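You operate a simulated robot arm through the tools that you are given. There is no shell and no other tool.

Carry out the task below with a simulated robot arm. There is one attempt and no reset: what you move stays moved.

JOB
The PUMP relay is dead. Drop it in the cream tray and try the COILS relay in its socket.
Fine: On the middle yellow board. Main switch off first and on again at the end. The other two relays stay. Nothing is pulled or fitted while the main switch is on.

It is judged by the outcome, as a careful person would: the job done as asked, and still so three seconds after it is handed in. It fails if anything else is knocked over, pushed out of place, dropped, spilled or broken.

ROBOT AND FRAMES
A 7-joint arm with a two-finger parallel gripper, fixed in place. Base frame: the origin is on the floor under the middle of its stand, x ahead of it, y to its left, z up. Readings come in mm, rad, newtons and seconds.
It reaches about 910 mm from its shoulder. Its first joint turns from -2.897 to 2.897 rad. Payload 3.43 kg.
The TCP is the grasp point between the finger pads, 30 mm short of the fingertips. In the tool frame z runs along the fingers and y along their closing line. The gripper opens to 94 mm. The fingers are 28 mm wide and 10 mm thick; the gripper's body (50 by 96 mm) begins 55 mm behind the TCP.
Orientation is that of the tool frame in the base frame, as a unit quaternion [x, y, z, w]. With the fingers straight down and closing along the base's y, the tool's x points along the base's -x, its y along +y and its z along -z.

CONTROLS
- The arm moves only by the tool arm_command. Its argument "steps" is a list of rows, each a list of 3 entries, a list of its own where there are three numbers: the shift along the base's x, y, z in units of 250 mm (1.0 is 250 mm), then the turn, a rotation vector about the base's x, y, z in units of 180 degrees (1.0 is 180 degrees), then the opening, from 0 (shut) to 1 (fully open). In form: [[[tx, ty, tz], [rx, ry, rz], jaw], ...]. A call has 1 to 20 rows; each row is the pose to reach, as a shift and turn from the pose commanded when the call began. A call with a number of a shift or a turn outside -1 to 1 is refused whole. Rows are played at 5 a second. More than 50 mm and 0.15 rad between two rows, or a gripper value outside its range, and nothing of the call is played. A pose out of reach is approached as far as the arm can. The call stops where the force on the tool passes 90 N (or 10 N more than at its start, if that is more) or the arm is blocked; 0.2 s more then pass. Each finger travels about 45 mm/s and halts on what it meets, pressing with about 24 N; the grip force reading is that of the motor and also rises with nothing between the fingers. The clock runs only during rows and for 0.2 s after the last one: add rows that repeat a pose to give the fingers time. The reply holds the time, the measured pose of the TCP, the force on the tool along the base axes, the opening and the grip force, in the units named above and with some noise, with the torque about the TCP (base axes, N m) and any sound that the robot's microphone picked up.
- Cameras (640 x 400 px; columns grow to the right, rows downward): "scene" is fixed at [51.1, -486.2, 1735.3]; the picture's right is [-0.11, -0.99, 0.00], its down [-0.79, 0.09, -0.60] and it looks along [0.60, -0.07, -0.80] (base axes); focal length 323 px, centre (320, 200). "wrist" rides on the gripper at [76, 14, -103] in the tool frame; the picture's right is [-0.18, 0.98, 0.00], its down [-0.75, -0.14, -0.64] and it looks along [-0.63, -0.12, 0.77] (tool axes); focal length 243 px, centre (320, 200).
- camera(camera): a new picture of that camera. It takes no simulated time.
- raise_lower(by): slides the trunk up (or, below 0, down) by that many mm; the arm rides with it, the base frame stays. It gives what a move gives, with no picture.
- pixel_to_xyz(camera, pixels): for up to 12 pixels [column, row] of the newest picture of that camera ("zoom" is the newest enlarged one), the place [x, y, z] in the base frame of the surface seen there, good to about 2 mm, but the place of the scene camera against the robot may be out by one fixed shift of up to 18 mm in any direction. It takes no simulated time.
- inspect(camera, box): a new picture of the part [left, top, right, bottom] of that camera's present view, enlarged. It takes no simulated time.
- hand_in(): hands the job in; it is judged then, once.

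Leave the gripper open and the arm clear of the work at the hand-in unless told otherwise.

The tools are called after "Request:" as a command line: name --argument value ..., lists and objects as JSON in quotes. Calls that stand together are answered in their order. arm_command: Moves the arm, as the interface text tells. Its arguments: {"type":"object","properties":{"steps":{"type":"array"}},"required":["steps"]} The other tools are called the same way: raise_lower (by) moves the trunk up or down; camera (camera) takes a picture; pixel_to_xyz (camera, pixels) gives the place of the surface under pixels of a picture; inspect (camera, box) takes an enlarged picture of a part of a camera's view; hand_in () hands the job in.

At the start:

```text
clock: 0.0
eef_pos: [235.1, -410.4, 1412.5]
ee_rot: [0.0, 1.0, -0.001, 0.0]
force: [0.4, 0.1, -0.1]
wrist_torque: [-0.03, 0.0, 0.0]
grip_width: 94.1
grip_force: 0.1
trunk travel left (down, up): [-550.0, 60.0]
```

scene: 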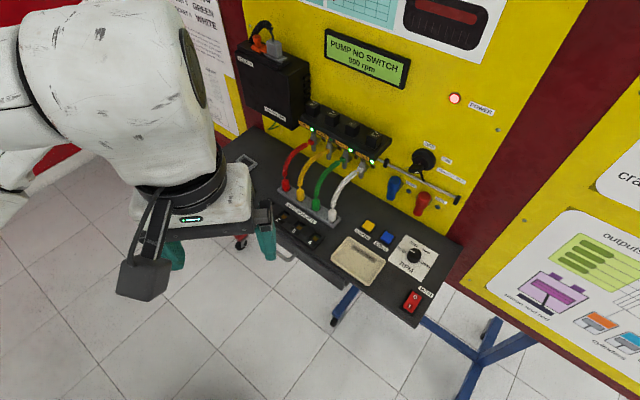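
wrist: 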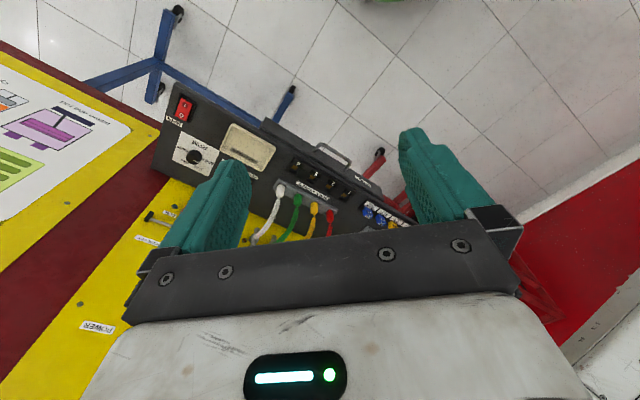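

I see a bench with a yellow panel, a red rocker switch (about scene 411,300), a cream tray (358,262), coloured plugs, and black parts near (295,228). First I'll enlarge several regions to identify everything.

Request:
inspect --camera "scene" --box '[260, 180, 360, 260]'

Request:
inspect --camera "scene" --box '[340, 210, 470, 330]'

Request:
inspect --camera "scene" --box '[280, 90, 400, 180]'

Request:
inspect --camera "wrist" --box '[140, 80, 420, 250]'

```text
5.00 times, centred on (310, 220) of scene
```

zoom: 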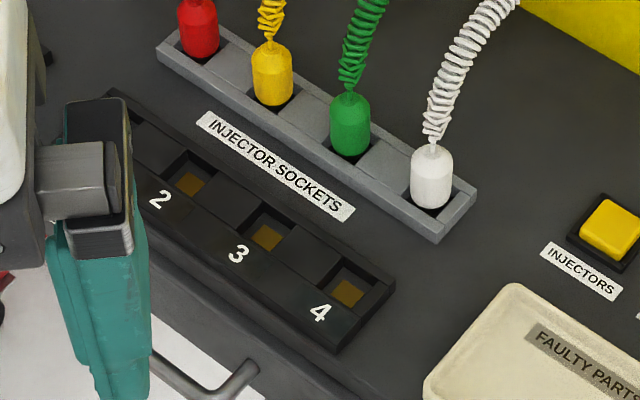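

```text
3.33 times, centred on (405, 270) of scene
```

zoom: 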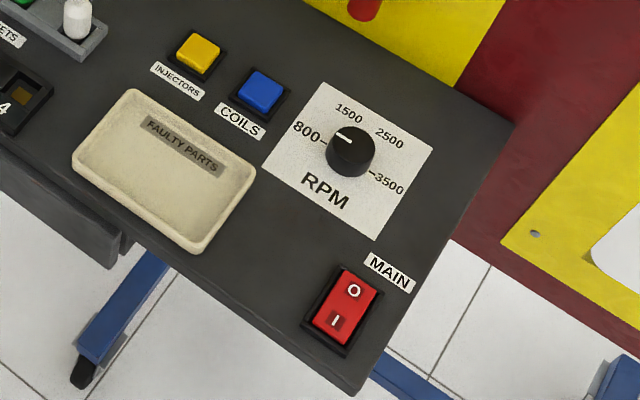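

```text
4.44 times, centred on (340, 135) of scene
```

zoom: 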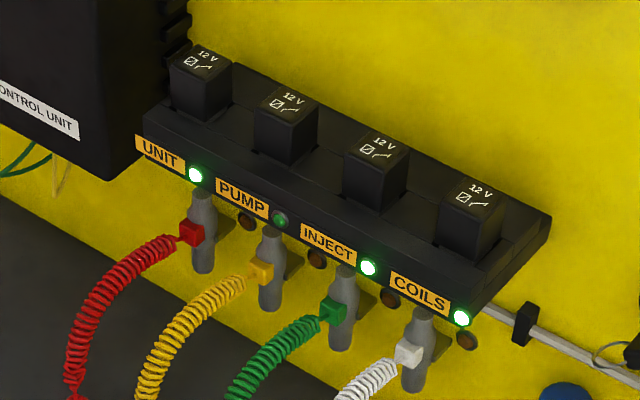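

```text
2.29 times, centred on (280, 165) of wrist
```

zoom: 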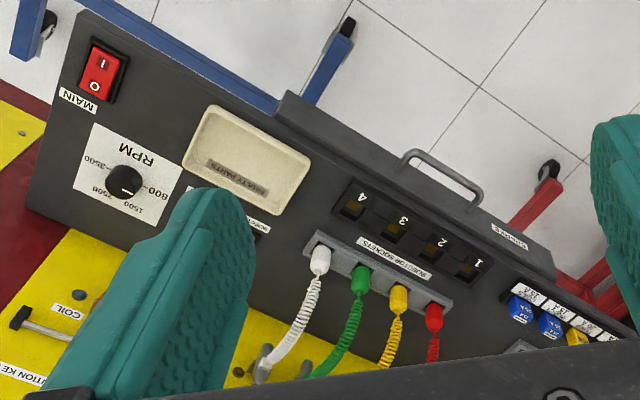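

The relays UNIT, PUMP, INJECT and COILS stand on a ledge; the PUMP lamp is dark. The MAIN rocker is at about scene (411,300), with the tray marked FAULTY PARTS. I'll read surface places from the scene picture next and look at the rest of the panel.

Request:
inspect --camera "scene" --box '[290, 90, 390, 170]'

Request:
pixel_to_xyz --camera "scene" --pixels '[[411, 300], [415, 296], [408, 307], [358, 262], [335, 247], [380, 272], [365, 225], [413, 256], [430, 320], [300, 160], [440, 130], [354, 240]]'

Request:
inspect --camera "scene" --box '[370, 130, 480, 220]'

Request:
inspect --camera "scene" --box '[230, 0, 510, 130]'

```text
5.00 times, centred on (340, 130) of scene
```

zoom: 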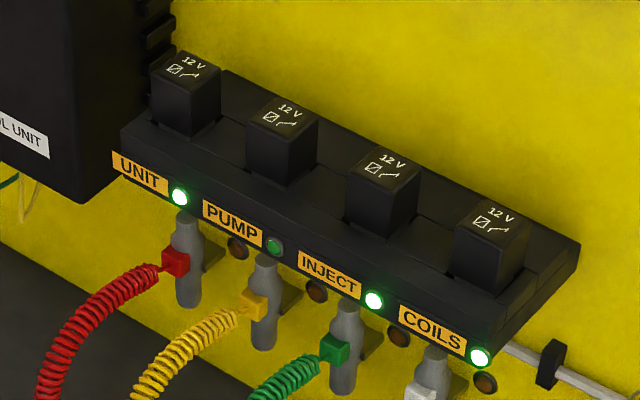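

```text
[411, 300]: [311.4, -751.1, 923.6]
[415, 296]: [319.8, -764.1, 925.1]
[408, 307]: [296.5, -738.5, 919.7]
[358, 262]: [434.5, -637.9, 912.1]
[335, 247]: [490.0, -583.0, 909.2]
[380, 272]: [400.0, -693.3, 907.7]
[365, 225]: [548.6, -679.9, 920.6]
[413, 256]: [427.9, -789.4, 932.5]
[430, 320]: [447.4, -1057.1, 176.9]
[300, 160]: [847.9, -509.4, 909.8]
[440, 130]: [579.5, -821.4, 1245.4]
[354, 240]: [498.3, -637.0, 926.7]
```

```text
4.44 times, centred on (425, 175) of scene
```

zoom: 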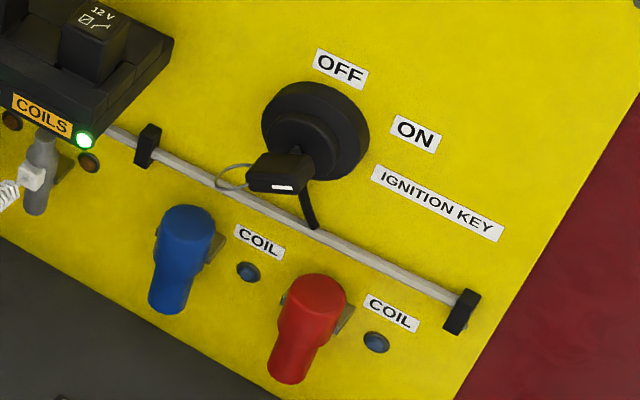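

```text
2.29 times, centred on (370, 65) of scene
```

zoom: 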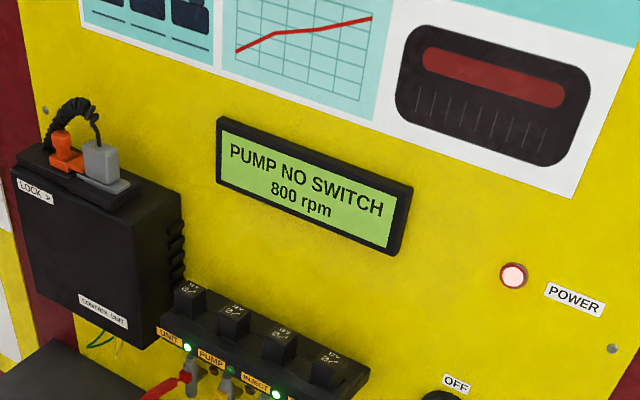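

The display says "PUMP NO SWITCH" and the POWER lamp is lit. Next I enlarge the relays again and read their top and ledge places from the zoom.

Request:
inspect --camera "scene" --box '[290, 90, 390, 170]'

```text
5.00 times, centred on (340, 130) of scene
```

zoom: 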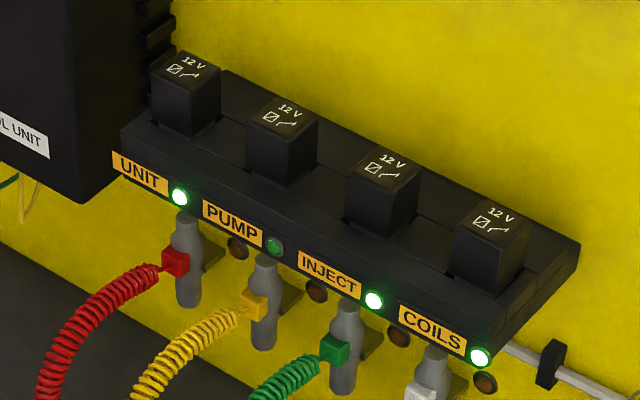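

Reading the corners of the PUMP relay top (around zoom 282,117), the COILS relay top (492,222), and the ledge surface between them.

Request:
pixel_to_xyz --camera "zoom" --pixels '[[282, 97], [318, 122], [282, 138], [248, 116], [282, 117], [494, 201], [528, 230], [494, 246], [456, 222], [492, 222], [282, 165], [494, 280]]'

Request:
pixel_to_xyz --camera "zoom" --pixels '[[225, 150], [330, 190], [430, 215], [550, 255], [380, 155], [386, 178], [185, 65], [300, 210], [420, 260], [450, 100], [232, 75], [580, 245]]'

```text
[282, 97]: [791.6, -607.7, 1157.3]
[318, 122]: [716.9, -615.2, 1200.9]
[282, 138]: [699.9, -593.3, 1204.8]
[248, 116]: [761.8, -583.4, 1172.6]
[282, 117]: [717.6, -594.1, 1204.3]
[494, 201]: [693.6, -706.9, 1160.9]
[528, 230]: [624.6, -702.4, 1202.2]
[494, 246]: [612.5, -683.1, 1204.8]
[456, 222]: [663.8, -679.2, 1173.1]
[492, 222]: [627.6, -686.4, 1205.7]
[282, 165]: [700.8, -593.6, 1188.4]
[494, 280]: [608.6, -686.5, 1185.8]
```

```text
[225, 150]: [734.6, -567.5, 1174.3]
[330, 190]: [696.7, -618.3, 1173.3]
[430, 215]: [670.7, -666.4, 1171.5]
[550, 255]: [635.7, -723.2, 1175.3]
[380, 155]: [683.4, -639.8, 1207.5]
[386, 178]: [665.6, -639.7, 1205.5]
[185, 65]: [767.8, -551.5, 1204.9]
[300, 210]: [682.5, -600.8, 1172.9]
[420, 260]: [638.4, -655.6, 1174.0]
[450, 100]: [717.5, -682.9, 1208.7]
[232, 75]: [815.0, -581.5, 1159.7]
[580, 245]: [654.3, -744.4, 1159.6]
```

Relay tops sit at about z 1205 and the ledge at about z 1173. The panel faces about -46° in the base frame. I'll now turn the gripper to face the panel and move it gently over the bench so the wrist camera can check positions without the scene camera's fixed shift.

Request:
arm_command --steps '[[[0.005, -0.08, -0.05], [0, 0, -0.0426], 1], [[0.01, -0.16, -0.1], [0, 0, -0.0852], 1], [[0.015, -0.24, -0.15], [0, 0, -0.1278], 1], [[0.02, -0.32, -0.2], [0, 0, -0.1704], 1], [[0.025, -0.42, -0.3], [0, 0, -0.213], 1], [[0.03, -0.52, -0.4], [0, 0, -0.2556], 1], [[0.03, -0.52, -0.4], [0, 0, -0.2556], 1]]'

Request:
camera --camera "wrist"

Request:
camera --camera "scene"

```text
clock: 1.6
eef_pos: [244.1, -540.2, 1312.1]
ee_rot: [0.391, 0.92, 0.0, 0.0]
force: [0.5, 0.3, -0.6]
wrist_torque: [-0.01, 0.03, -0.05]
grip_width: 93.9
grip_force: 0.2
trunk travel left (down, up): [-550.0, 60.0]
```

```text
taken
```

wrist: 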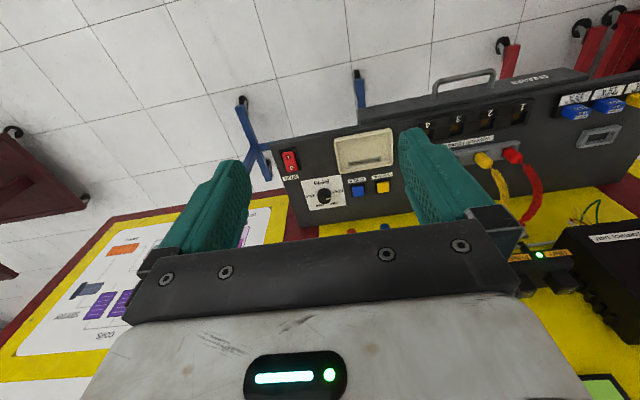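

```text
taken
```

scene: 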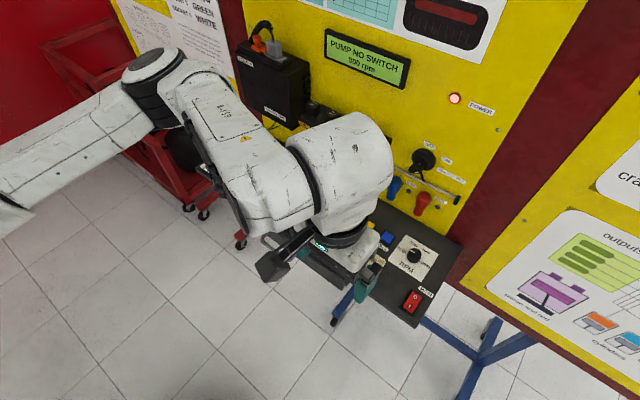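

The arm followed well. I'll check where the elbow is in space (scene 155,75) to judge reach, and read wrist-camera places of the MAIN switch (290,160) and tray (363,150).

Request:
pixel_to_xyz --camera "scene" --pixels '[[155, 75], [150, 60], [20, 190], [100, 115], [5, 215], [250, 150], [345, 160]]'

Request:
pixel_to_xyz --camera "wrist" --pixels '[[290, 160], [288, 154], [292, 167], [363, 150], [323, 190], [383, 186], [358, 191], [345, 205], [540, 255], [560, 280]]'

Request:
inspect --camera "wrist" --box '[260, 120, 420, 220]'

```text
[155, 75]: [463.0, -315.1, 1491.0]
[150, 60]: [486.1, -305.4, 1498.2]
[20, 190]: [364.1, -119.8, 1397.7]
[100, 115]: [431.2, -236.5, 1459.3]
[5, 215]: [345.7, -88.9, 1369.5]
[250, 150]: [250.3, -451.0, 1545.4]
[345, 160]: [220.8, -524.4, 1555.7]
```

```text
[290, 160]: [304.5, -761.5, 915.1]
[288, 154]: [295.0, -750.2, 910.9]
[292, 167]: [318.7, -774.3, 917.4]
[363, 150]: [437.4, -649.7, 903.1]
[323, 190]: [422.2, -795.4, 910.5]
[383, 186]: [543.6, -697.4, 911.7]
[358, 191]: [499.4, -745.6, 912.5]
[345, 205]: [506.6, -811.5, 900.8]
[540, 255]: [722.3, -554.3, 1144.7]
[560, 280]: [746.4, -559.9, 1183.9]
```

```text
4.00 times, centred on (340, 170) of wrist
```

zoom: 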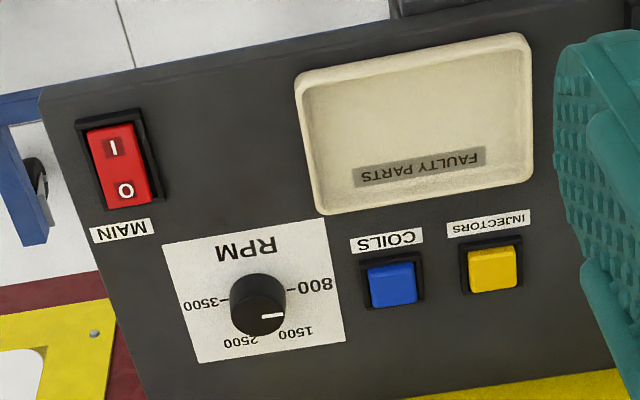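

The wrist camera shows scene readings are off by roughly (−2,−11,−9). The switch is shown with I pressed toward the front edge and O toward the panel. I'll read detailed places of the rocker, tray and desk from this wrist zoom.

Request:
pixel_to_xyz --camera "zoom" --pixels '[[90, 132], [130, 126], [108, 204], [148, 196], [127, 190], [110, 148], [118, 168], [76, 122], [139, 110], [164, 200], [105, 212], [200, 160]]'

Request:
pixel_to_xyz --camera "zoom" --pixels '[[300, 75], [525, 38], [535, 180], [325, 212], [415, 110], [420, 195], [412, 60], [310, 140], [530, 110], [265, 285], [375, 320], [250, 160]]'

```text
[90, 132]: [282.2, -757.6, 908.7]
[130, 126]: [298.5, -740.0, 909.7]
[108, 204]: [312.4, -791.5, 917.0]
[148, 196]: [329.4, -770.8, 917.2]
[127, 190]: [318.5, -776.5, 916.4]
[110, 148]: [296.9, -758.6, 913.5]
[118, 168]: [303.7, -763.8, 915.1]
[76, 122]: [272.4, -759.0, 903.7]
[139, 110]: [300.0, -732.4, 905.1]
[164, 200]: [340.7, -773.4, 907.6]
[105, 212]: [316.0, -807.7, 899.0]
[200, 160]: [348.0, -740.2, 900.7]
```

```text
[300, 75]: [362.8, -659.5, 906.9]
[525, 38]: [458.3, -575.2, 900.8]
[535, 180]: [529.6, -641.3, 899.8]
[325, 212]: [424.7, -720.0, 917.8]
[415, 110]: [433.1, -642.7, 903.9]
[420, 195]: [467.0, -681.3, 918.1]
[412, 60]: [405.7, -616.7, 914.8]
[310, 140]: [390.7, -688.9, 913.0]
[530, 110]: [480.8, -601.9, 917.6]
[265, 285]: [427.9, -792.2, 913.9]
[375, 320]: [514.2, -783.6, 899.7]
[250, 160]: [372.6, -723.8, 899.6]
```

The desk is at z≈900. The rocker's red face is about 24 × 44 mm, running from (290,−749,909) at the pressed I end to (321,−781,917) at the raised O end. Next I lower the trunk by 150 mm, with the gripper over open space in front of the desk, so the arm can reach the switch.

Request:
raise_lower --by -150

Request:
camera --camera "scene"

```text
clock: 3.4
eef_pos: [243.9, -540.5, 1161.9]
ee_rot: [0.391, 0.92, 0.0, 0.001]
force: [0.2, 0.3, -0.4]
wrist_torque: [0.01, -0.04, 0.0]
grip_width: 94.0
grip_force: 0.0
trunk travel left (down, up): [-400.0, 210.0]
```

```text
taken
```

scene: 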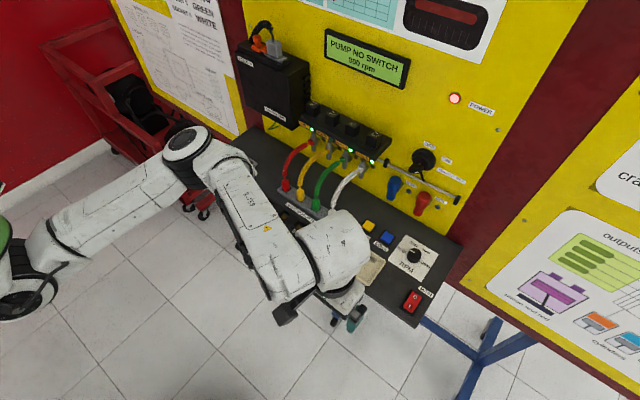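

Now the shoulder is visible at about (25,290). I'll read its place so I know the reach margin.

Request:
pixel_to_xyz --camera "scene" --pixels '[[25, 300], [15, 260], [60, 245], [185, 145], [120, 190], [5, 230]]'

```text
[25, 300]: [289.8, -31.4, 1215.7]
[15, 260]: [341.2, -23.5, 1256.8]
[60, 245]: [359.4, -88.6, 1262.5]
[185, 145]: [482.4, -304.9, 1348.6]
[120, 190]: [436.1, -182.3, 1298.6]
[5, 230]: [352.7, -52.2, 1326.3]
```

The shoulder is at about (300,0,1170), so the switch at roughly 760 mm is reachable. I close the gripper and move over the O end of the rocker, with the fingertips about 60 mm above it.

Request:
arm_command --steps '[[[0.036, -0.118, -0.076], [0, 0, 0], 0.7], [[0.072, -0.236, -0.152], [0, 0, 0], 0.4], [[0.108, -0.354, -0.228], [0, 0, 0], 0.2], [[0.144, -0.472, -0.304], [0, 0, 0], 0], [[0.18, -0.59, -0.38], [0, 0, 0], 0], [[0.216, -0.708, -0.456], [0, 0, 0], 0], [[0.252, -0.826, -0.532], [0, 0, 0], 0], [[0.288, -0.942, -0.608], [0, 0, 0], 0], [[0.288, -0.942, -0.608], [0, 0, 0], 0]]'

Request:
camera --camera "wrist"

Request:
camera --camera "scene"

```text
clock: 5.3
eef_pos: [314.2, -717.3, 1022.7]
ee_rot: [0.391, 0.92, 0.001, 0.0]
force: [0.6, -1.4, -0.2]
wrist_torque: [-0.02, 0.01, 0.02]
grip_width: 0.0
grip_force: 23.6
out of reach, approached as far as the arm can: row 6, 7, 8, 9
trunk travel left (down, up): [-400.0, 210.0]
```

```text
taken
```

wrist: 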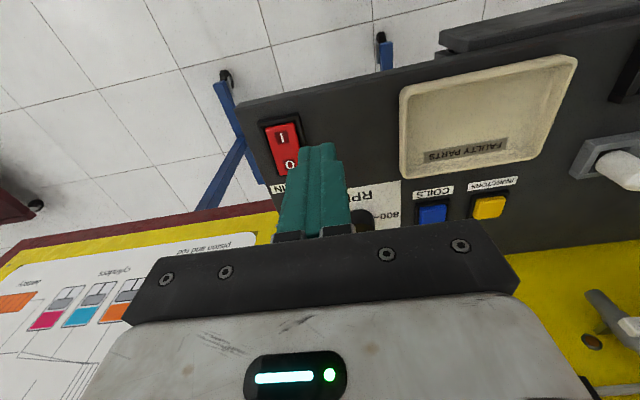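

```text
taken
```

scene: 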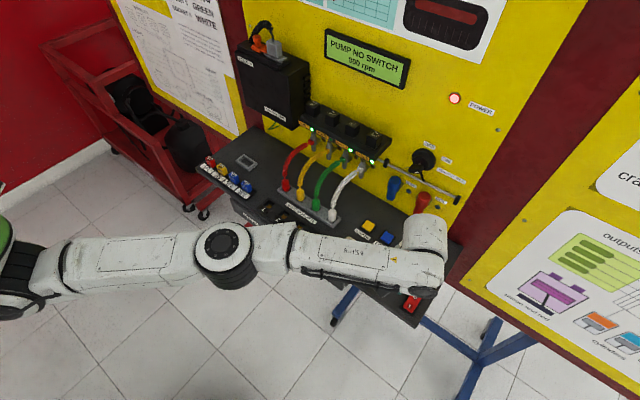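

The arm ran out of reach with the fingers straight down, stopping at (314,−717,1023). I'll check the arm's joints in space to see how best to gain reach.

Request:
pixel_to_xyz --camera "scene" --pixels '[[425, 230], [222, 243], [20, 270], [120, 260], [350, 250], [60, 262], [180, 250], [400, 262], [30, 300]]'

```text
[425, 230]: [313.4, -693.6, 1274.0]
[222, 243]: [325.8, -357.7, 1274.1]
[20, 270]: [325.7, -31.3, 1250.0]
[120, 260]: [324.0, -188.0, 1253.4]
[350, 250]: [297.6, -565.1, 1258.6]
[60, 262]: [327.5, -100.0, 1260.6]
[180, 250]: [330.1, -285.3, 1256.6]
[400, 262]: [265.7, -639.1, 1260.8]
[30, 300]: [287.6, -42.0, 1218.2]
```

The arm is stretched fully (shoulder at y≈0, wrist at y≈−690). Tilting the fingers outward toward the panel brings more reach. I tilt by 30° about the panel's horizontal axis, keeping the commanded point about 60 mm above the rocker.

Request:
arm_command --steps '[[[0, 0, 0.04], [-0.03, -0.0289, 0], 0], [[0, 0, 0.04], [-0.06, -0.0578, 0], 0], [[0, 0, 0.04], [-0.09, -0.0866, 0], 0], [[0, 0, 0.04], [-0.1201, -0.1155, 0], 0], [[0, 0, 0.04], [-0.1201, -0.1155, 0], 0]]'

Request:
camera --camera "wrist"

Request:
camera --camera "scene"

```text
clock: 6.5
eef_pos: [314.7, -714.3, 1032.4]
ee_rot: [0.377, 0.889, -0.101, 0.238]
force: [-0.4, 0.3, -0.3]
wrist_torque: [0.03, 0.01, 0.01]
grip_width: 0.0
grip_force: 24.0
trunk travel left (down, up): [-400.0, 210.0]
```

```text
taken
```

wrist: 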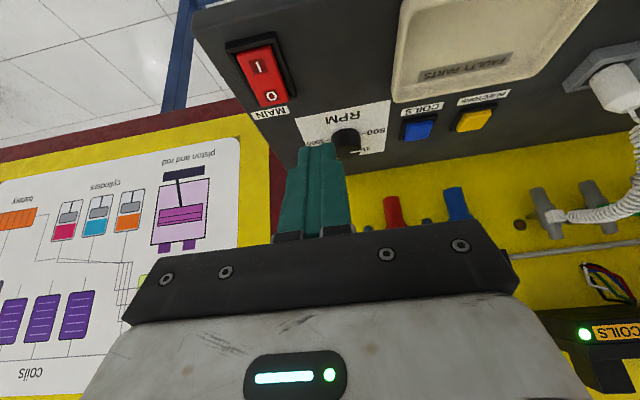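

```text
taken
```

scene: 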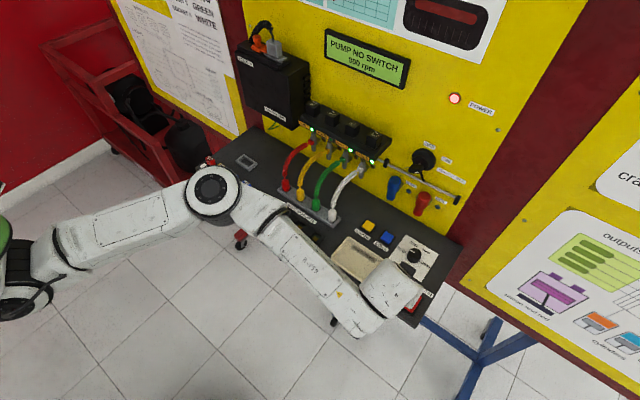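

Now the commanded pose is the one reached, and the arm has plenty of reach with the 30° tilt. I refine the rocker's place from this nearer wrist view (rocker at about 262,75).

Request:
inspect --camera "wrist" --box '[212, 25, 308, 125]'

```text
4.00 times, centred on (260, 75) of wrist
```

zoom: 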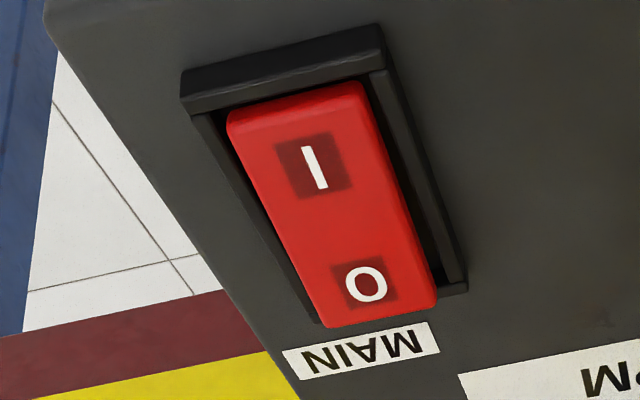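

Reading points on the rocker: I mark (315,165), O mark (365,283), corners and bezel.

Request:
pixel_to_xyz --camera "zoom" --pixels '[[315, 165], [365, 283], [235, 118], [355, 92], [325, 315], [430, 293], [340, 225], [200, 95], [375, 50], [455, 280], [520, 200], [380, 312]]'

```text
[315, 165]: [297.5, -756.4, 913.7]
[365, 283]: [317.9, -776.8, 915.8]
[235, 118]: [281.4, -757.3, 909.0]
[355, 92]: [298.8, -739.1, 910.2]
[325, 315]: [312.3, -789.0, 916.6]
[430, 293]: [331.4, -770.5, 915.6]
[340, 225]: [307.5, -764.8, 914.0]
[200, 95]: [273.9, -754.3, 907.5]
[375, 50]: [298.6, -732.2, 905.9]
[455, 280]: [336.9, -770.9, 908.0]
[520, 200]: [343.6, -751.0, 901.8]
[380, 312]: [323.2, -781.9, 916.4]
```

The O mark is at (318,−777,916). I go to a hover there with the fingertip's low edge about 30 mm above the O end.

Request:
arm_command --steps '[[[0, -0.12, 0], [0, 0, 0], 0], [[0, -0.238, 0], [0, 0, 0], 0], [[0, -0.238, -0.1], [0, 0, 0], 0], [[0, -0.238, -0.212], [0, 0, 0], 0], [[0, -0.238, -0.212], [0, 0, 0], 0]]'

Request:
camera --camera "wrist"

Request:
inspect --camera "scene" --box '[350, 230, 470, 330]'

```text
clock: 7.8
eef_pos: [315.7, -774.0, 979.4]
ee_rot: [0.377, 0.889, -0.102, 0.238]
force: [-0.2, -0.1, 0.1]
wrist_torque: [0.02, -0.01, 0.0]
grip_width: 0.0
grip_force: 24.0
trunk travel left (down, up): [-400.0, 210.0]
```

```text
taken
```

wrist: 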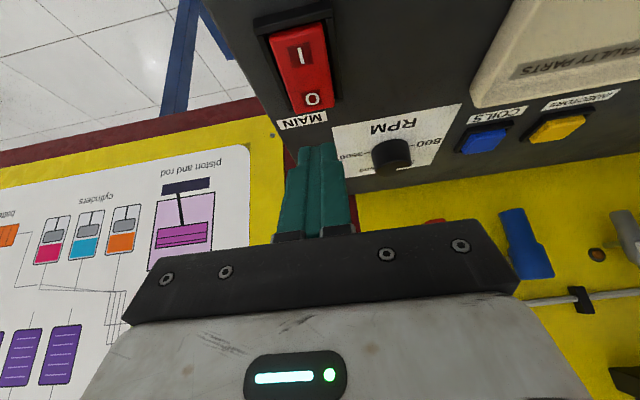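

```text
4.00 times, centred on (410, 280) of scene
```

zoom: 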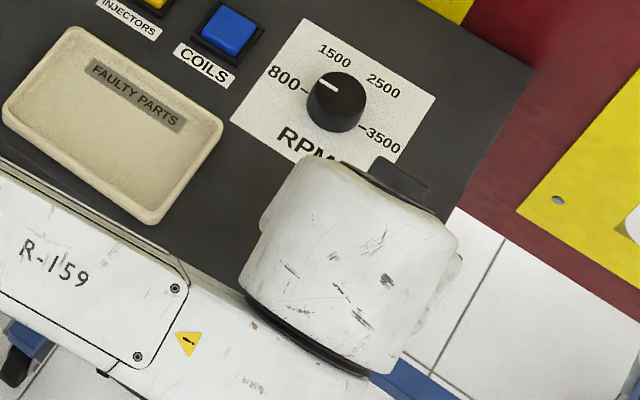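

Projecting the fingertip's low edge straight down lands on the O mark (wrist px 312,97). I press down in small steps to about 40 mm lower, then come back up.

Request:
arm_command --steps '[[[0, 0, -0.06], [0, 0, 0], 0], [[0, 0, -0.1], [0, 0, 0], 0], [[0, 0, -0.12], [0, 0, 0], 0], [[0, 0, -0.132], [0, 0, 0], 0], [[0, 0, -0.14], [0, 0, 0], 0], [[0, 0, -0.148], [0, 0, 0], 0], [[0, 0, -0.156], [0, 0, 0], 0], [[0, 0, -0.156], [0, 0, 0], 0]]'

Request:
camera --camera "wrist"

Request:
camera --camera "scene"

```text
clock: 9.6
eef_pos: [312.1, -773.9, 944.1]
ee_rot: [0.377, 0.888, -0.105, 0.24]
force: [-4.5, 5.3, 39.6]
wrist_torque: [0.13, 0.03, 0.36]
grip_width: 0.4
grip_force: 24.1
trunk travel left (down, up): [-400.0, 210.0]
```

```text
taken
```

wrist: 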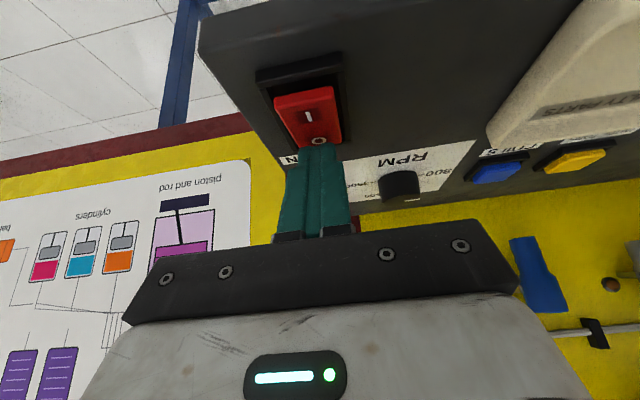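

```text
taken
```

scene: 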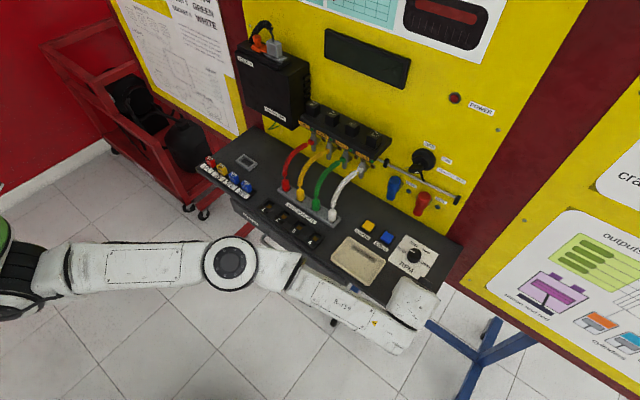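

The display and POWER lamp went dark; the switch tipped to O. I lift straight up and check that it stays off.

Request:
arm_command --steps '[[[0, 0, 0.04], [0, 0, 0], 0], [[0, 0, 0.16], [0, 0, 0], 0], [[0, 0.0, 0.34], [0, 0, 0], 0], [[-0.1, 0.14, 0.5], [0, 0, 0], 0], [[-0.2, 0.28, 0.62], [0, 0, 0], 0], [[-0.2, 0.28, 0.62], [0, 0, 0], 0]]'

Request:
camera --camera "scene"

Request:
inspect --camera "scene" --box '[290, 20, 500, 180]'

Request:
camera --camera "wrist"

```text
refused: row 4 steps farther than a row can; nothing moved
```

```text
taken
```

scene: 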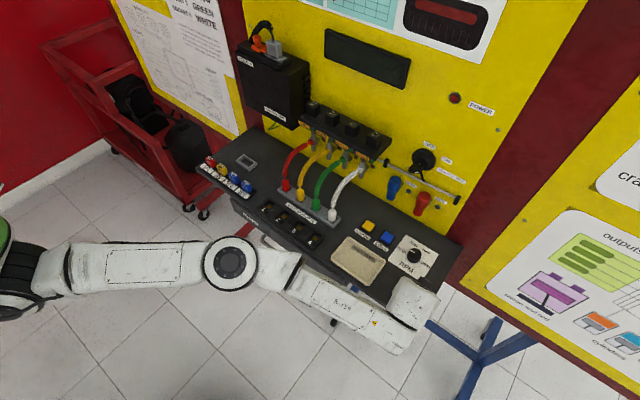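

```text
2.50 times, centred on (395, 100) of scene
```

zoom: 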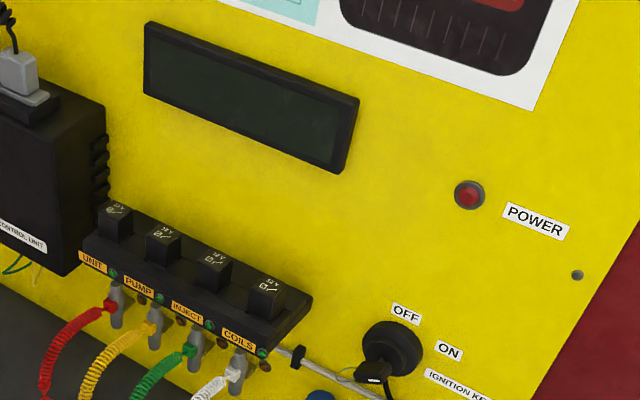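

```text
taken
```

wrist: 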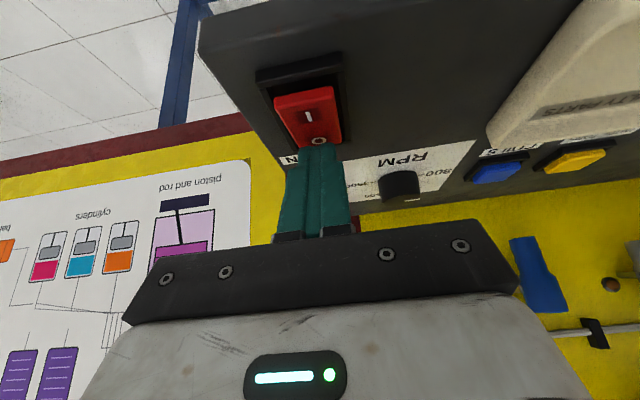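

That call was refused because a row stepped too far, so nothing moved. I repeat the lift with smaller rows.

Request:
arm_command --steps '[[[0, 0, 0.04], [0, 0, 0], 0], [[0, 0, 0.16], [0, 0, 0], 0], [[0, 0, 0.32], [0, 0, 0], 0], [[-0.05, 0.07, 0.48], [0, 0, 0], 0], [[-0.1, 0.14, 0.64], [0, 0, 0], 0], [[-0.15, 0.21, 0.8], [0, 0, 0], 0], [[-0.15, 0.21, 0.8], [0, 0, 0], 0]]'

Request:
camera --camera "scene"

Request:
camera --camera "wrist"

```text
clock: 11.2
eef_pos: [274.3, -720.2, 1136.1]
ee_rot: [0.378, 0.889, -0.101, 0.237]
force: [0.6, 0.1, 0.8]
wrist_torque: [0.02, 0.02, 0.01]
grip_width: 0.0
grip_force: 23.6
trunk travel left (down, up): [-400.0, 210.0]
```

```text
taken
```

scene: 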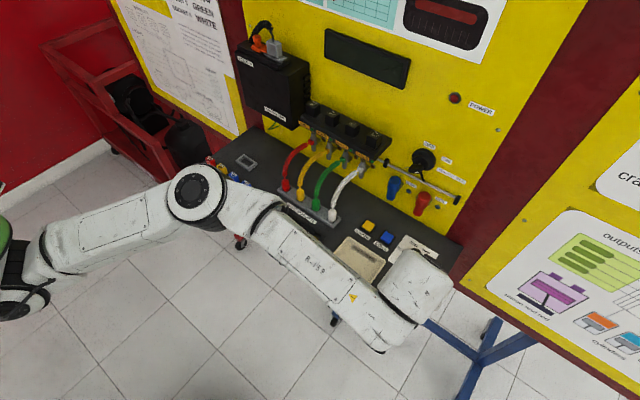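

```text
taken
```

wrist: 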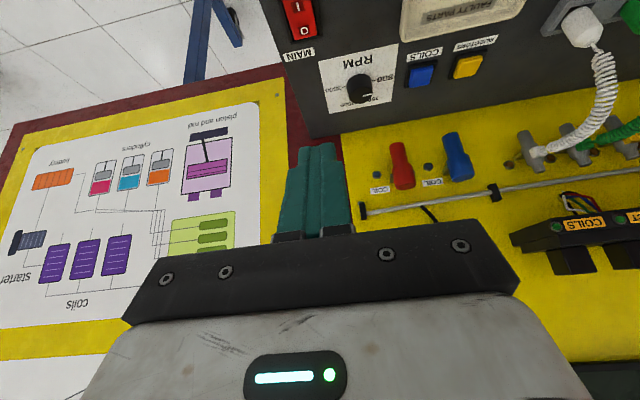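

The switch stays off. Next I raise the trunk 150 mm for working at ledge height.

Request:
raise_lower --by 150

```text
clock: 12.9
eef_pos: [275.5, -719.9, 1287.5]
ee_rot: [0.378, 0.889, -0.102, 0.237]
force: [-0.1, 0.4, 0.2]
wrist_torque: [-0.01, 0.02, 0.0]
grip_width: 0.0
grip_force: 24.0
trunk travel left (down, up): [-550.0, 60.0]
```

Now I move to a viewing place in front of and above the relays (about 480,−520,1400), untilting the fingers to straight down so the camera looks down at the relays, and opening the gripper partway.

Request:
arm_command --steps '[[[0.1, 0.1, 0.06], [0.015, 0.0144, 0], 0], [[0.2, 0.2, 0.12], [0.03, 0.0289, 0], 0.2], [[0.3, 0.3, 0.18], [0.045, 0.0433, 0], 0.5], [[0.4, 0.4, 0.24], [0.06, 0.0578, 0], 0.55], [[0.5, 0.5, 0.3], [0.075, 0.0722, 0], 0.55], [[0.6, 0.6, 0.36], [0.09, 0.0866, 0], 0.55], [[0.7, 0.7, 0.42], [0.105, 0.101, 0], 0.55], [[0.82, 0.8, 0.46], [0.1201, 0.1155, 0], 0.55], [[0.82, 0.8, 0.46], [0.1201, 0.1155, 0], 0.55]]'

Request:
camera --camera "wrist"

Request:
camera --camera "scene"

```text
clock: 14.9
eef_pos: [479.0, -522.6, 1399.6]
ee_rot: [0.392, 0.92, 0.001, -0.001]
force: [1.2, -0.1, -0.2]
wrist_torque: [0.0, -0.01, -0.04]
grip_width: 51.6
grip_force: 0.0
trunk travel left (down, up): [-550.0, 60.0]
```

```text
taken
```

wrist: 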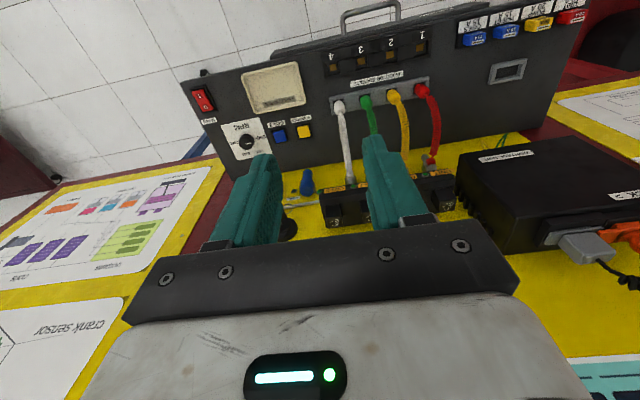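

```text
taken
```

scene: 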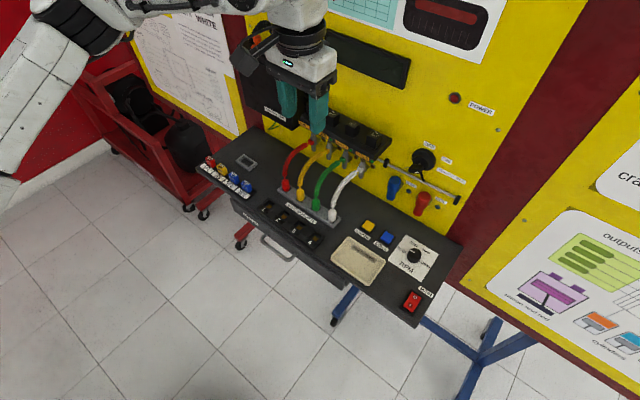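

The right finger hides the relays. Before going nearer I check the size and place of the control unit box (wrist 460–640, 145–250) and of the LCD so the gripper keeps clear.

Request:
pixel_to_xyz --camera "wrist" --pixels '[[463, 155], [540, 245], [458, 205], [600, 140], [500, 200], [590, 245], [330, 215], [345, 200], [440, 190], [455, 195], [625, 265]]'

Request:
pixel_to_xyz --camera "scene" --pixels '[[337, 35], [405, 60], [400, 85], [335, 55], [380, 50], [345, 130], [375, 140], [372, 160], [390, 145], [440, 60], [420, 160], [450, 195]]'

Request:
inspect --camera "wrist" --box '[280, 130, 480, 250]'

```text
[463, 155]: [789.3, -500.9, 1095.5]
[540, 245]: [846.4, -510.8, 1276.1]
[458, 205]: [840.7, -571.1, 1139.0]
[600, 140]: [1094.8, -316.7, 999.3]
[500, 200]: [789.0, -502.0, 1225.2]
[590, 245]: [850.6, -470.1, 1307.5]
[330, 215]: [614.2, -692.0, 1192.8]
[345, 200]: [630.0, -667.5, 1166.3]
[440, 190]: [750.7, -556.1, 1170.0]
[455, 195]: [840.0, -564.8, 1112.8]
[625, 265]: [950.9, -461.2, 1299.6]
```

```text
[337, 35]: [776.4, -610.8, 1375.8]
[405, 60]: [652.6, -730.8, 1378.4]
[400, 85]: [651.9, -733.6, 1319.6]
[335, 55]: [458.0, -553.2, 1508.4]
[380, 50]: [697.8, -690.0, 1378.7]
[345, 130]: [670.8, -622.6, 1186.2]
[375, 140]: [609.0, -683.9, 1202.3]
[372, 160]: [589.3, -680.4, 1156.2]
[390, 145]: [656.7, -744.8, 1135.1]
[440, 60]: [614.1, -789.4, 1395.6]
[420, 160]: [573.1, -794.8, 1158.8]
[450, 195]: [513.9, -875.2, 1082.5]
```

```text
3.20 times, centred on (380, 190) of wrist
```

zoom: 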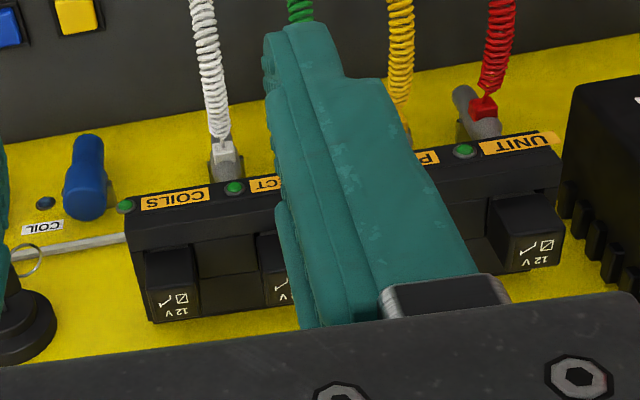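

The control unit box's right face is about 115 mm to the left of the PUMP relay, so it is clear; the LCD lies behind. I move over the gap between PUMP and INJECT with a 15° outward tilt, fingertips about 65 mm above the relay tops, to see the relays in the wrist camera above the fingertips.

Request:
arm_command --steps '[[[0.14, -0.07, -0.06], [-0.01, -0.0096, 0], 0.55], [[0.28, -0.14, -0.12], [-0.02, -0.0192, 0], 0.55], [[0.42, -0.21, -0.18], [-0.03, -0.0289, 0], 0.55], [[0.56, -0.28, -0.25], [-0.04, -0.0385, 0], 0.55], [[0.7, -0.35, -0.33], [-0.05, -0.0481, 0], 0.55], [[0.844, -0.42, -0.418], [-0.06, -0.0577, 0], 0.55], [[0.844, -0.42, -0.418], [-0.06, -0.0577, 0], 0.55]]'

Request:
camera --camera "wrist"

Request:
camera --camera "scene"

```text
clock: 16.5
eef_pos: [691.9, -625.8, 1296.9]
ee_rot: [0.388, 0.912, -0.051, 0.12]
force: [0.5, -0.7, -0.2]
wrist_torque: [-0.01, 0.0, 0.01]
grip_width: 51.7
grip_force: 0.0
trunk travel left (down, up): [-550.0, 60.0]
```

```text
taken
```

wrist: 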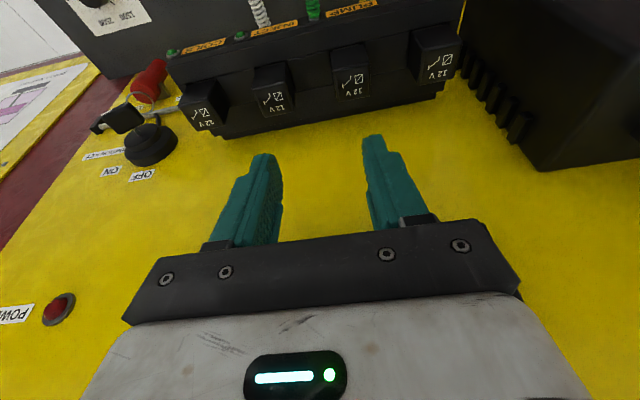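

```text
taken
```

scene: 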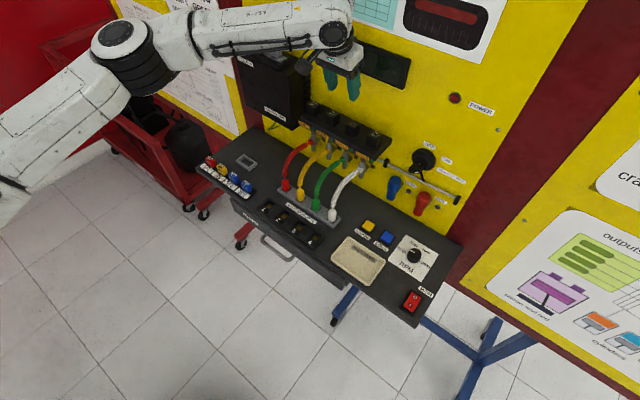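

All four relays show clearly: COILS (200,103), INJECT (272,90), PUMP (350,70), UNIT (435,52). I enlarge them to measure the tops.

Request:
inspect --camera "wrist" --box '[160, 20, 340, 140]'

```text
3.33 times, centred on (250, 80) of wrist
```

zoom: 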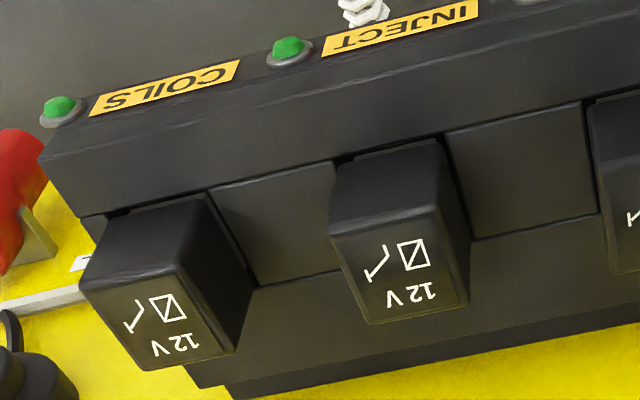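

Reading the corners of the COILS and INJECT tops, near faces, the spacer blocks and the rail in this zoom.

Request:
pixel_to_xyz --camera "zoom" --pixels '[[90, 294], [174, 277], [228, 345], [146, 363], [158, 320], [338, 246], [430, 230], [462, 297], [374, 317], [400, 272], [155, 222], [390, 165]]'

Request:
pixel_to_xyz --camera "zoom" --pixels '[[285, 200], [285, 260], [520, 140], [520, 210], [300, 120], [550, 80], [320, 330], [550, 260], [240, 290], [460, 250], [340, 200], [600, 150]]'

```text
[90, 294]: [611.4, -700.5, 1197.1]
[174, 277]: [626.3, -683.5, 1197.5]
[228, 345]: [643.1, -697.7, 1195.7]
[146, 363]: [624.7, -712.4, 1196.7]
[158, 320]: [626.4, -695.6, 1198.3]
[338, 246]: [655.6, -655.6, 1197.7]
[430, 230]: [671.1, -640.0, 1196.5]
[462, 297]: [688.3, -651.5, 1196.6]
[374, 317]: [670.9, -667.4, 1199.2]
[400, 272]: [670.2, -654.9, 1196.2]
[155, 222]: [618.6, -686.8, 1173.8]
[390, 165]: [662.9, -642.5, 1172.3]
```

```text
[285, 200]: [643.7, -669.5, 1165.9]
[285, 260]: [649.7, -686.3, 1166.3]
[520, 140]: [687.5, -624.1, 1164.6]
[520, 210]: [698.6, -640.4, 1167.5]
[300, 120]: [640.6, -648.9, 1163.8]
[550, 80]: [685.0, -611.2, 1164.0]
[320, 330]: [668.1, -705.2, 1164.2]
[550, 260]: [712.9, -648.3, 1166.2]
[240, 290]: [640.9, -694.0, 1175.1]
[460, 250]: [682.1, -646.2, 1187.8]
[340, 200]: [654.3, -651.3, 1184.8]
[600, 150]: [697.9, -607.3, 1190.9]
```

Ledge at z≈1165, relay tops at z≈1197. COILS centre ≈ (626,−698), INJECT ≈ (671,−654). Now PUMP and UNIT.

Request:
inspect --camera "wrist" --box '[300, 5, 480, 125]'

```text
3.33 times, centred on (390, 65) of wrist
```

zoom: 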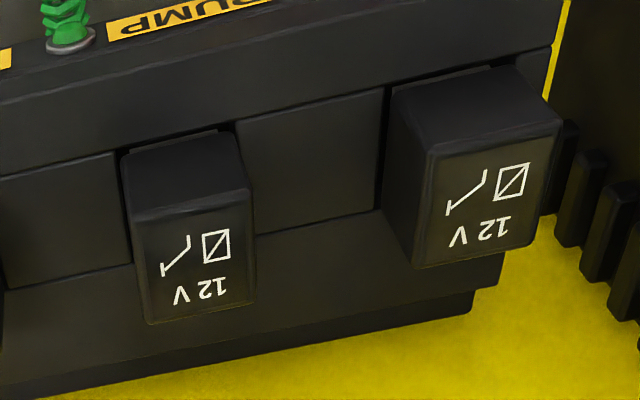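

Reading corners of PUMP's top (133–254, 188–325) and UNIT's top (415–560, 122–268).

Request:
pixel_to_xyz --camera "zoom" --pixels '[[139, 216], [242, 195], [248, 299], [153, 318], [196, 256], [437, 151], [550, 130], [528, 240], [422, 261], [484, 196], [185, 170], [60, 230]]'

Request:
pixel_to_xyz --camera "zoom" --pixels '[[310, 165], [340, 250], [130, 300], [165, 220], [220, 207], [230, 295], [165, 308], [460, 160], [525, 148], [510, 232], [440, 247], [300, 230]]'

```text
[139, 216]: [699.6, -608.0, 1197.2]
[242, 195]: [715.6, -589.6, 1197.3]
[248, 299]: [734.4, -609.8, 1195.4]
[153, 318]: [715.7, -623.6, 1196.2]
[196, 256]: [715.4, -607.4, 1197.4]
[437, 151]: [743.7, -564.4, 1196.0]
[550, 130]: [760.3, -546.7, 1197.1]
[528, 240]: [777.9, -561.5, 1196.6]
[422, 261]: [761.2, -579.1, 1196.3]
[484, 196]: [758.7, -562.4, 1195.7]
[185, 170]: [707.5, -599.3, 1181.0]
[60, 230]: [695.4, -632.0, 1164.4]
```

```text
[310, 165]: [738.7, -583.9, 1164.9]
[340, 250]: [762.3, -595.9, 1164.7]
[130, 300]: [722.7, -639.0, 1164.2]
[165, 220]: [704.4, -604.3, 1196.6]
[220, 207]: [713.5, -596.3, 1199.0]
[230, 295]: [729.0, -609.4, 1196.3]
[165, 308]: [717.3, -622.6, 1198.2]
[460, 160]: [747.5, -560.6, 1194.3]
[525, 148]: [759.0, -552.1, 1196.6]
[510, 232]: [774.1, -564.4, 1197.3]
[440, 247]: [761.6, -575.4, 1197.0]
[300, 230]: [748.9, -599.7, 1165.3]
```

The four relays lie on a straight line with a step of about (44.8, 45.2) mm: PUMP ≈ (716,−608), COILS ≈ (626.6,−698.6). The row points at 45°, so I trim the gripper's yaw by about 1.2° and move over PUMP, still high.

Request:
arm_command --steps '[[[0.042, 0.042, 0], [0, 0, 0.0033], 0.55], [[0.084, 0.0832, 0], [0, 0, 0.0064], 0.55], [[0.084, 0.0832, 0], [0, 0, 0.0064], 0.55], [[0.084, 0.0832, 0], [0, 0, 0.0064], 0.55]]'

Request:
camera --camera "wrist"

```text
clock: 17.5
eef_pos: [712.0, -604.3, 1297.9]
ee_rot: [0.379, 0.916, -0.049, 0.12]
force: [0.2, 0.0, 0.5]
wrist_torque: [-0.01, 0.03, 0.02]
grip_width: 51.9
grip_force: 0.1
trunk travel left (down, up): [-550.0, 60.0]
```

```text
taken
```

wrist: 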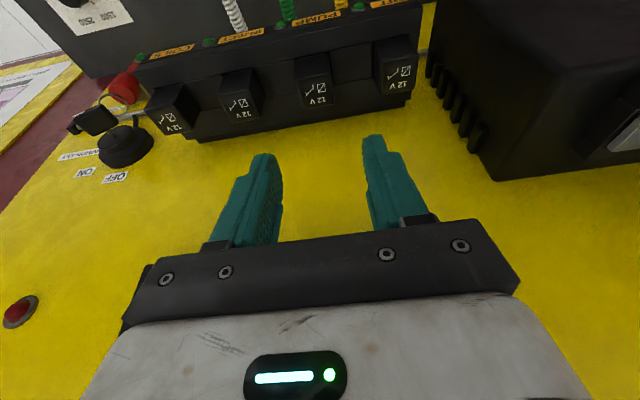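

The view agrees with the prediction (PUMP top at about 316,91, centred between the fingers). I lower to just above the relay top and check again.

Request:
arm_command --steps '[[[0, 0, -0.1], [0, 0, 0], 0.55], [[0, 0, -0.2], [0, 0, 0], 0.55], [[0, 0, -0.25], [0, 0, 0], 0.55], [[0, 0, -0.25], [0, 0, 0], 0.55]]'

Request:
camera --camera "wrist"

Request:
inspect --camera "wrist" --box '[220, 60, 420, 190]'

Request:
inspect --camera "scene" --box '[270, 70, 400, 160]'

```text
clock: 18.5
eef_pos: [711.6, -604.1, 1235.1]
ee_rot: [0.379, 0.916, -0.05, 0.12]
force: [-0.7, -0.2, -0.1]
wrist_torque: [0.02, 0.0, 0.0]
grip_width: 52.1
grip_force: 0.2
trunk travel left (down, up): [-550.0, 60.0]
```

```text
taken
```

wrist: 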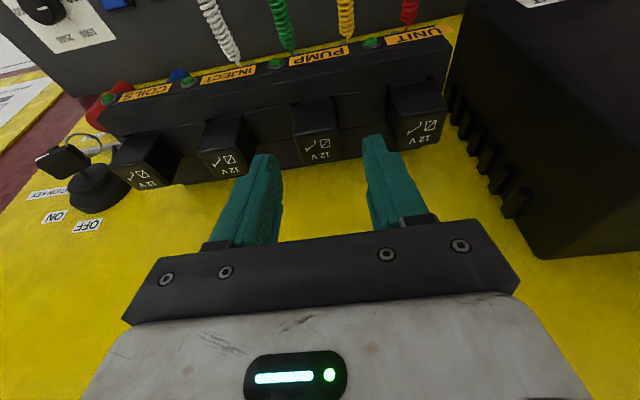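

```text
3.08 times, centred on (320, 125) of wrist
```

zoom: 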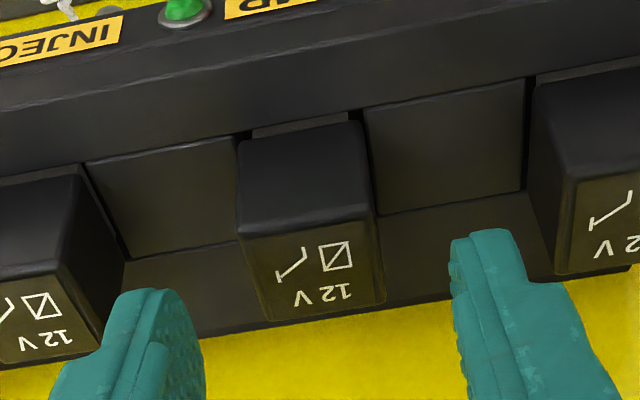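

```text
4.44 times, centred on (335, 115) of scene
```

zoom: 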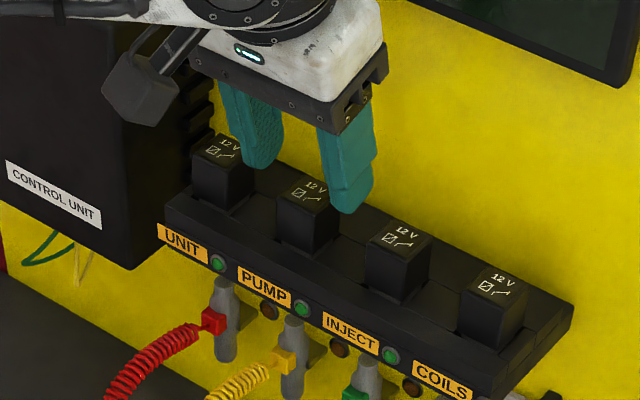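

The fingers straddle PUMP evenly, with clear space to UNIT and INJECT. I lower the final 33 mm so the fingertips stop about 4 mm above the ledge, without closing yet.

Request:
arm_command --steps '[[[0, 0, -0.04], [0, 0, 0], 0.55], [[0, 0, -0.09], [0, 0, 0], 0.55], [[0, 0, -0.134], [0, 0, 0], 0.55], [[0, 0, -0.134], [0, 0, 0], 0.55]]'

Request:
inspect --camera "wrist" --box '[220, 60, 420, 190]'

Request:
inspect --camera "scene" --box '[270, 70, 400, 160]'

```text
clock: 19.5
eef_pos: [714.2, -604.9, 1200.5]
ee_rot: [0.378, 0.916, -0.05, 0.12]
force: [-0.6, 0.8, -0.3]
wrist_torque: [-0.02, -0.01, 0.01]
grip_width: 51.8
grip_force: 0.1
trunk travel left (down, up): [-550.0, 60.0]
```

```text
3.08 times, centred on (320, 125) of wrist
```

zoom: 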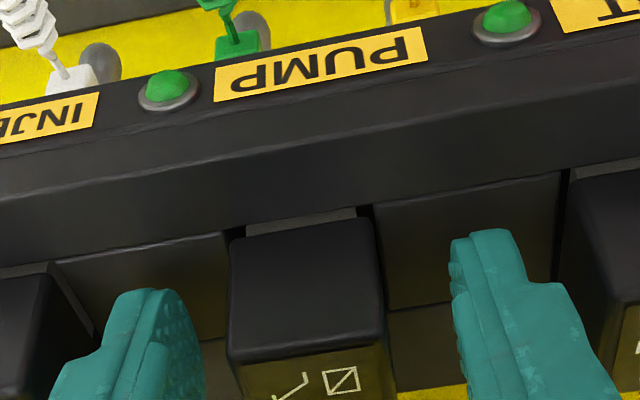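

```text
4.44 times, centred on (335, 115) of scene
```

zoom: 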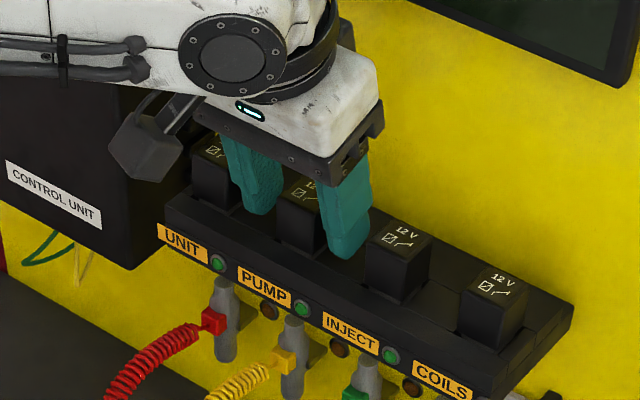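

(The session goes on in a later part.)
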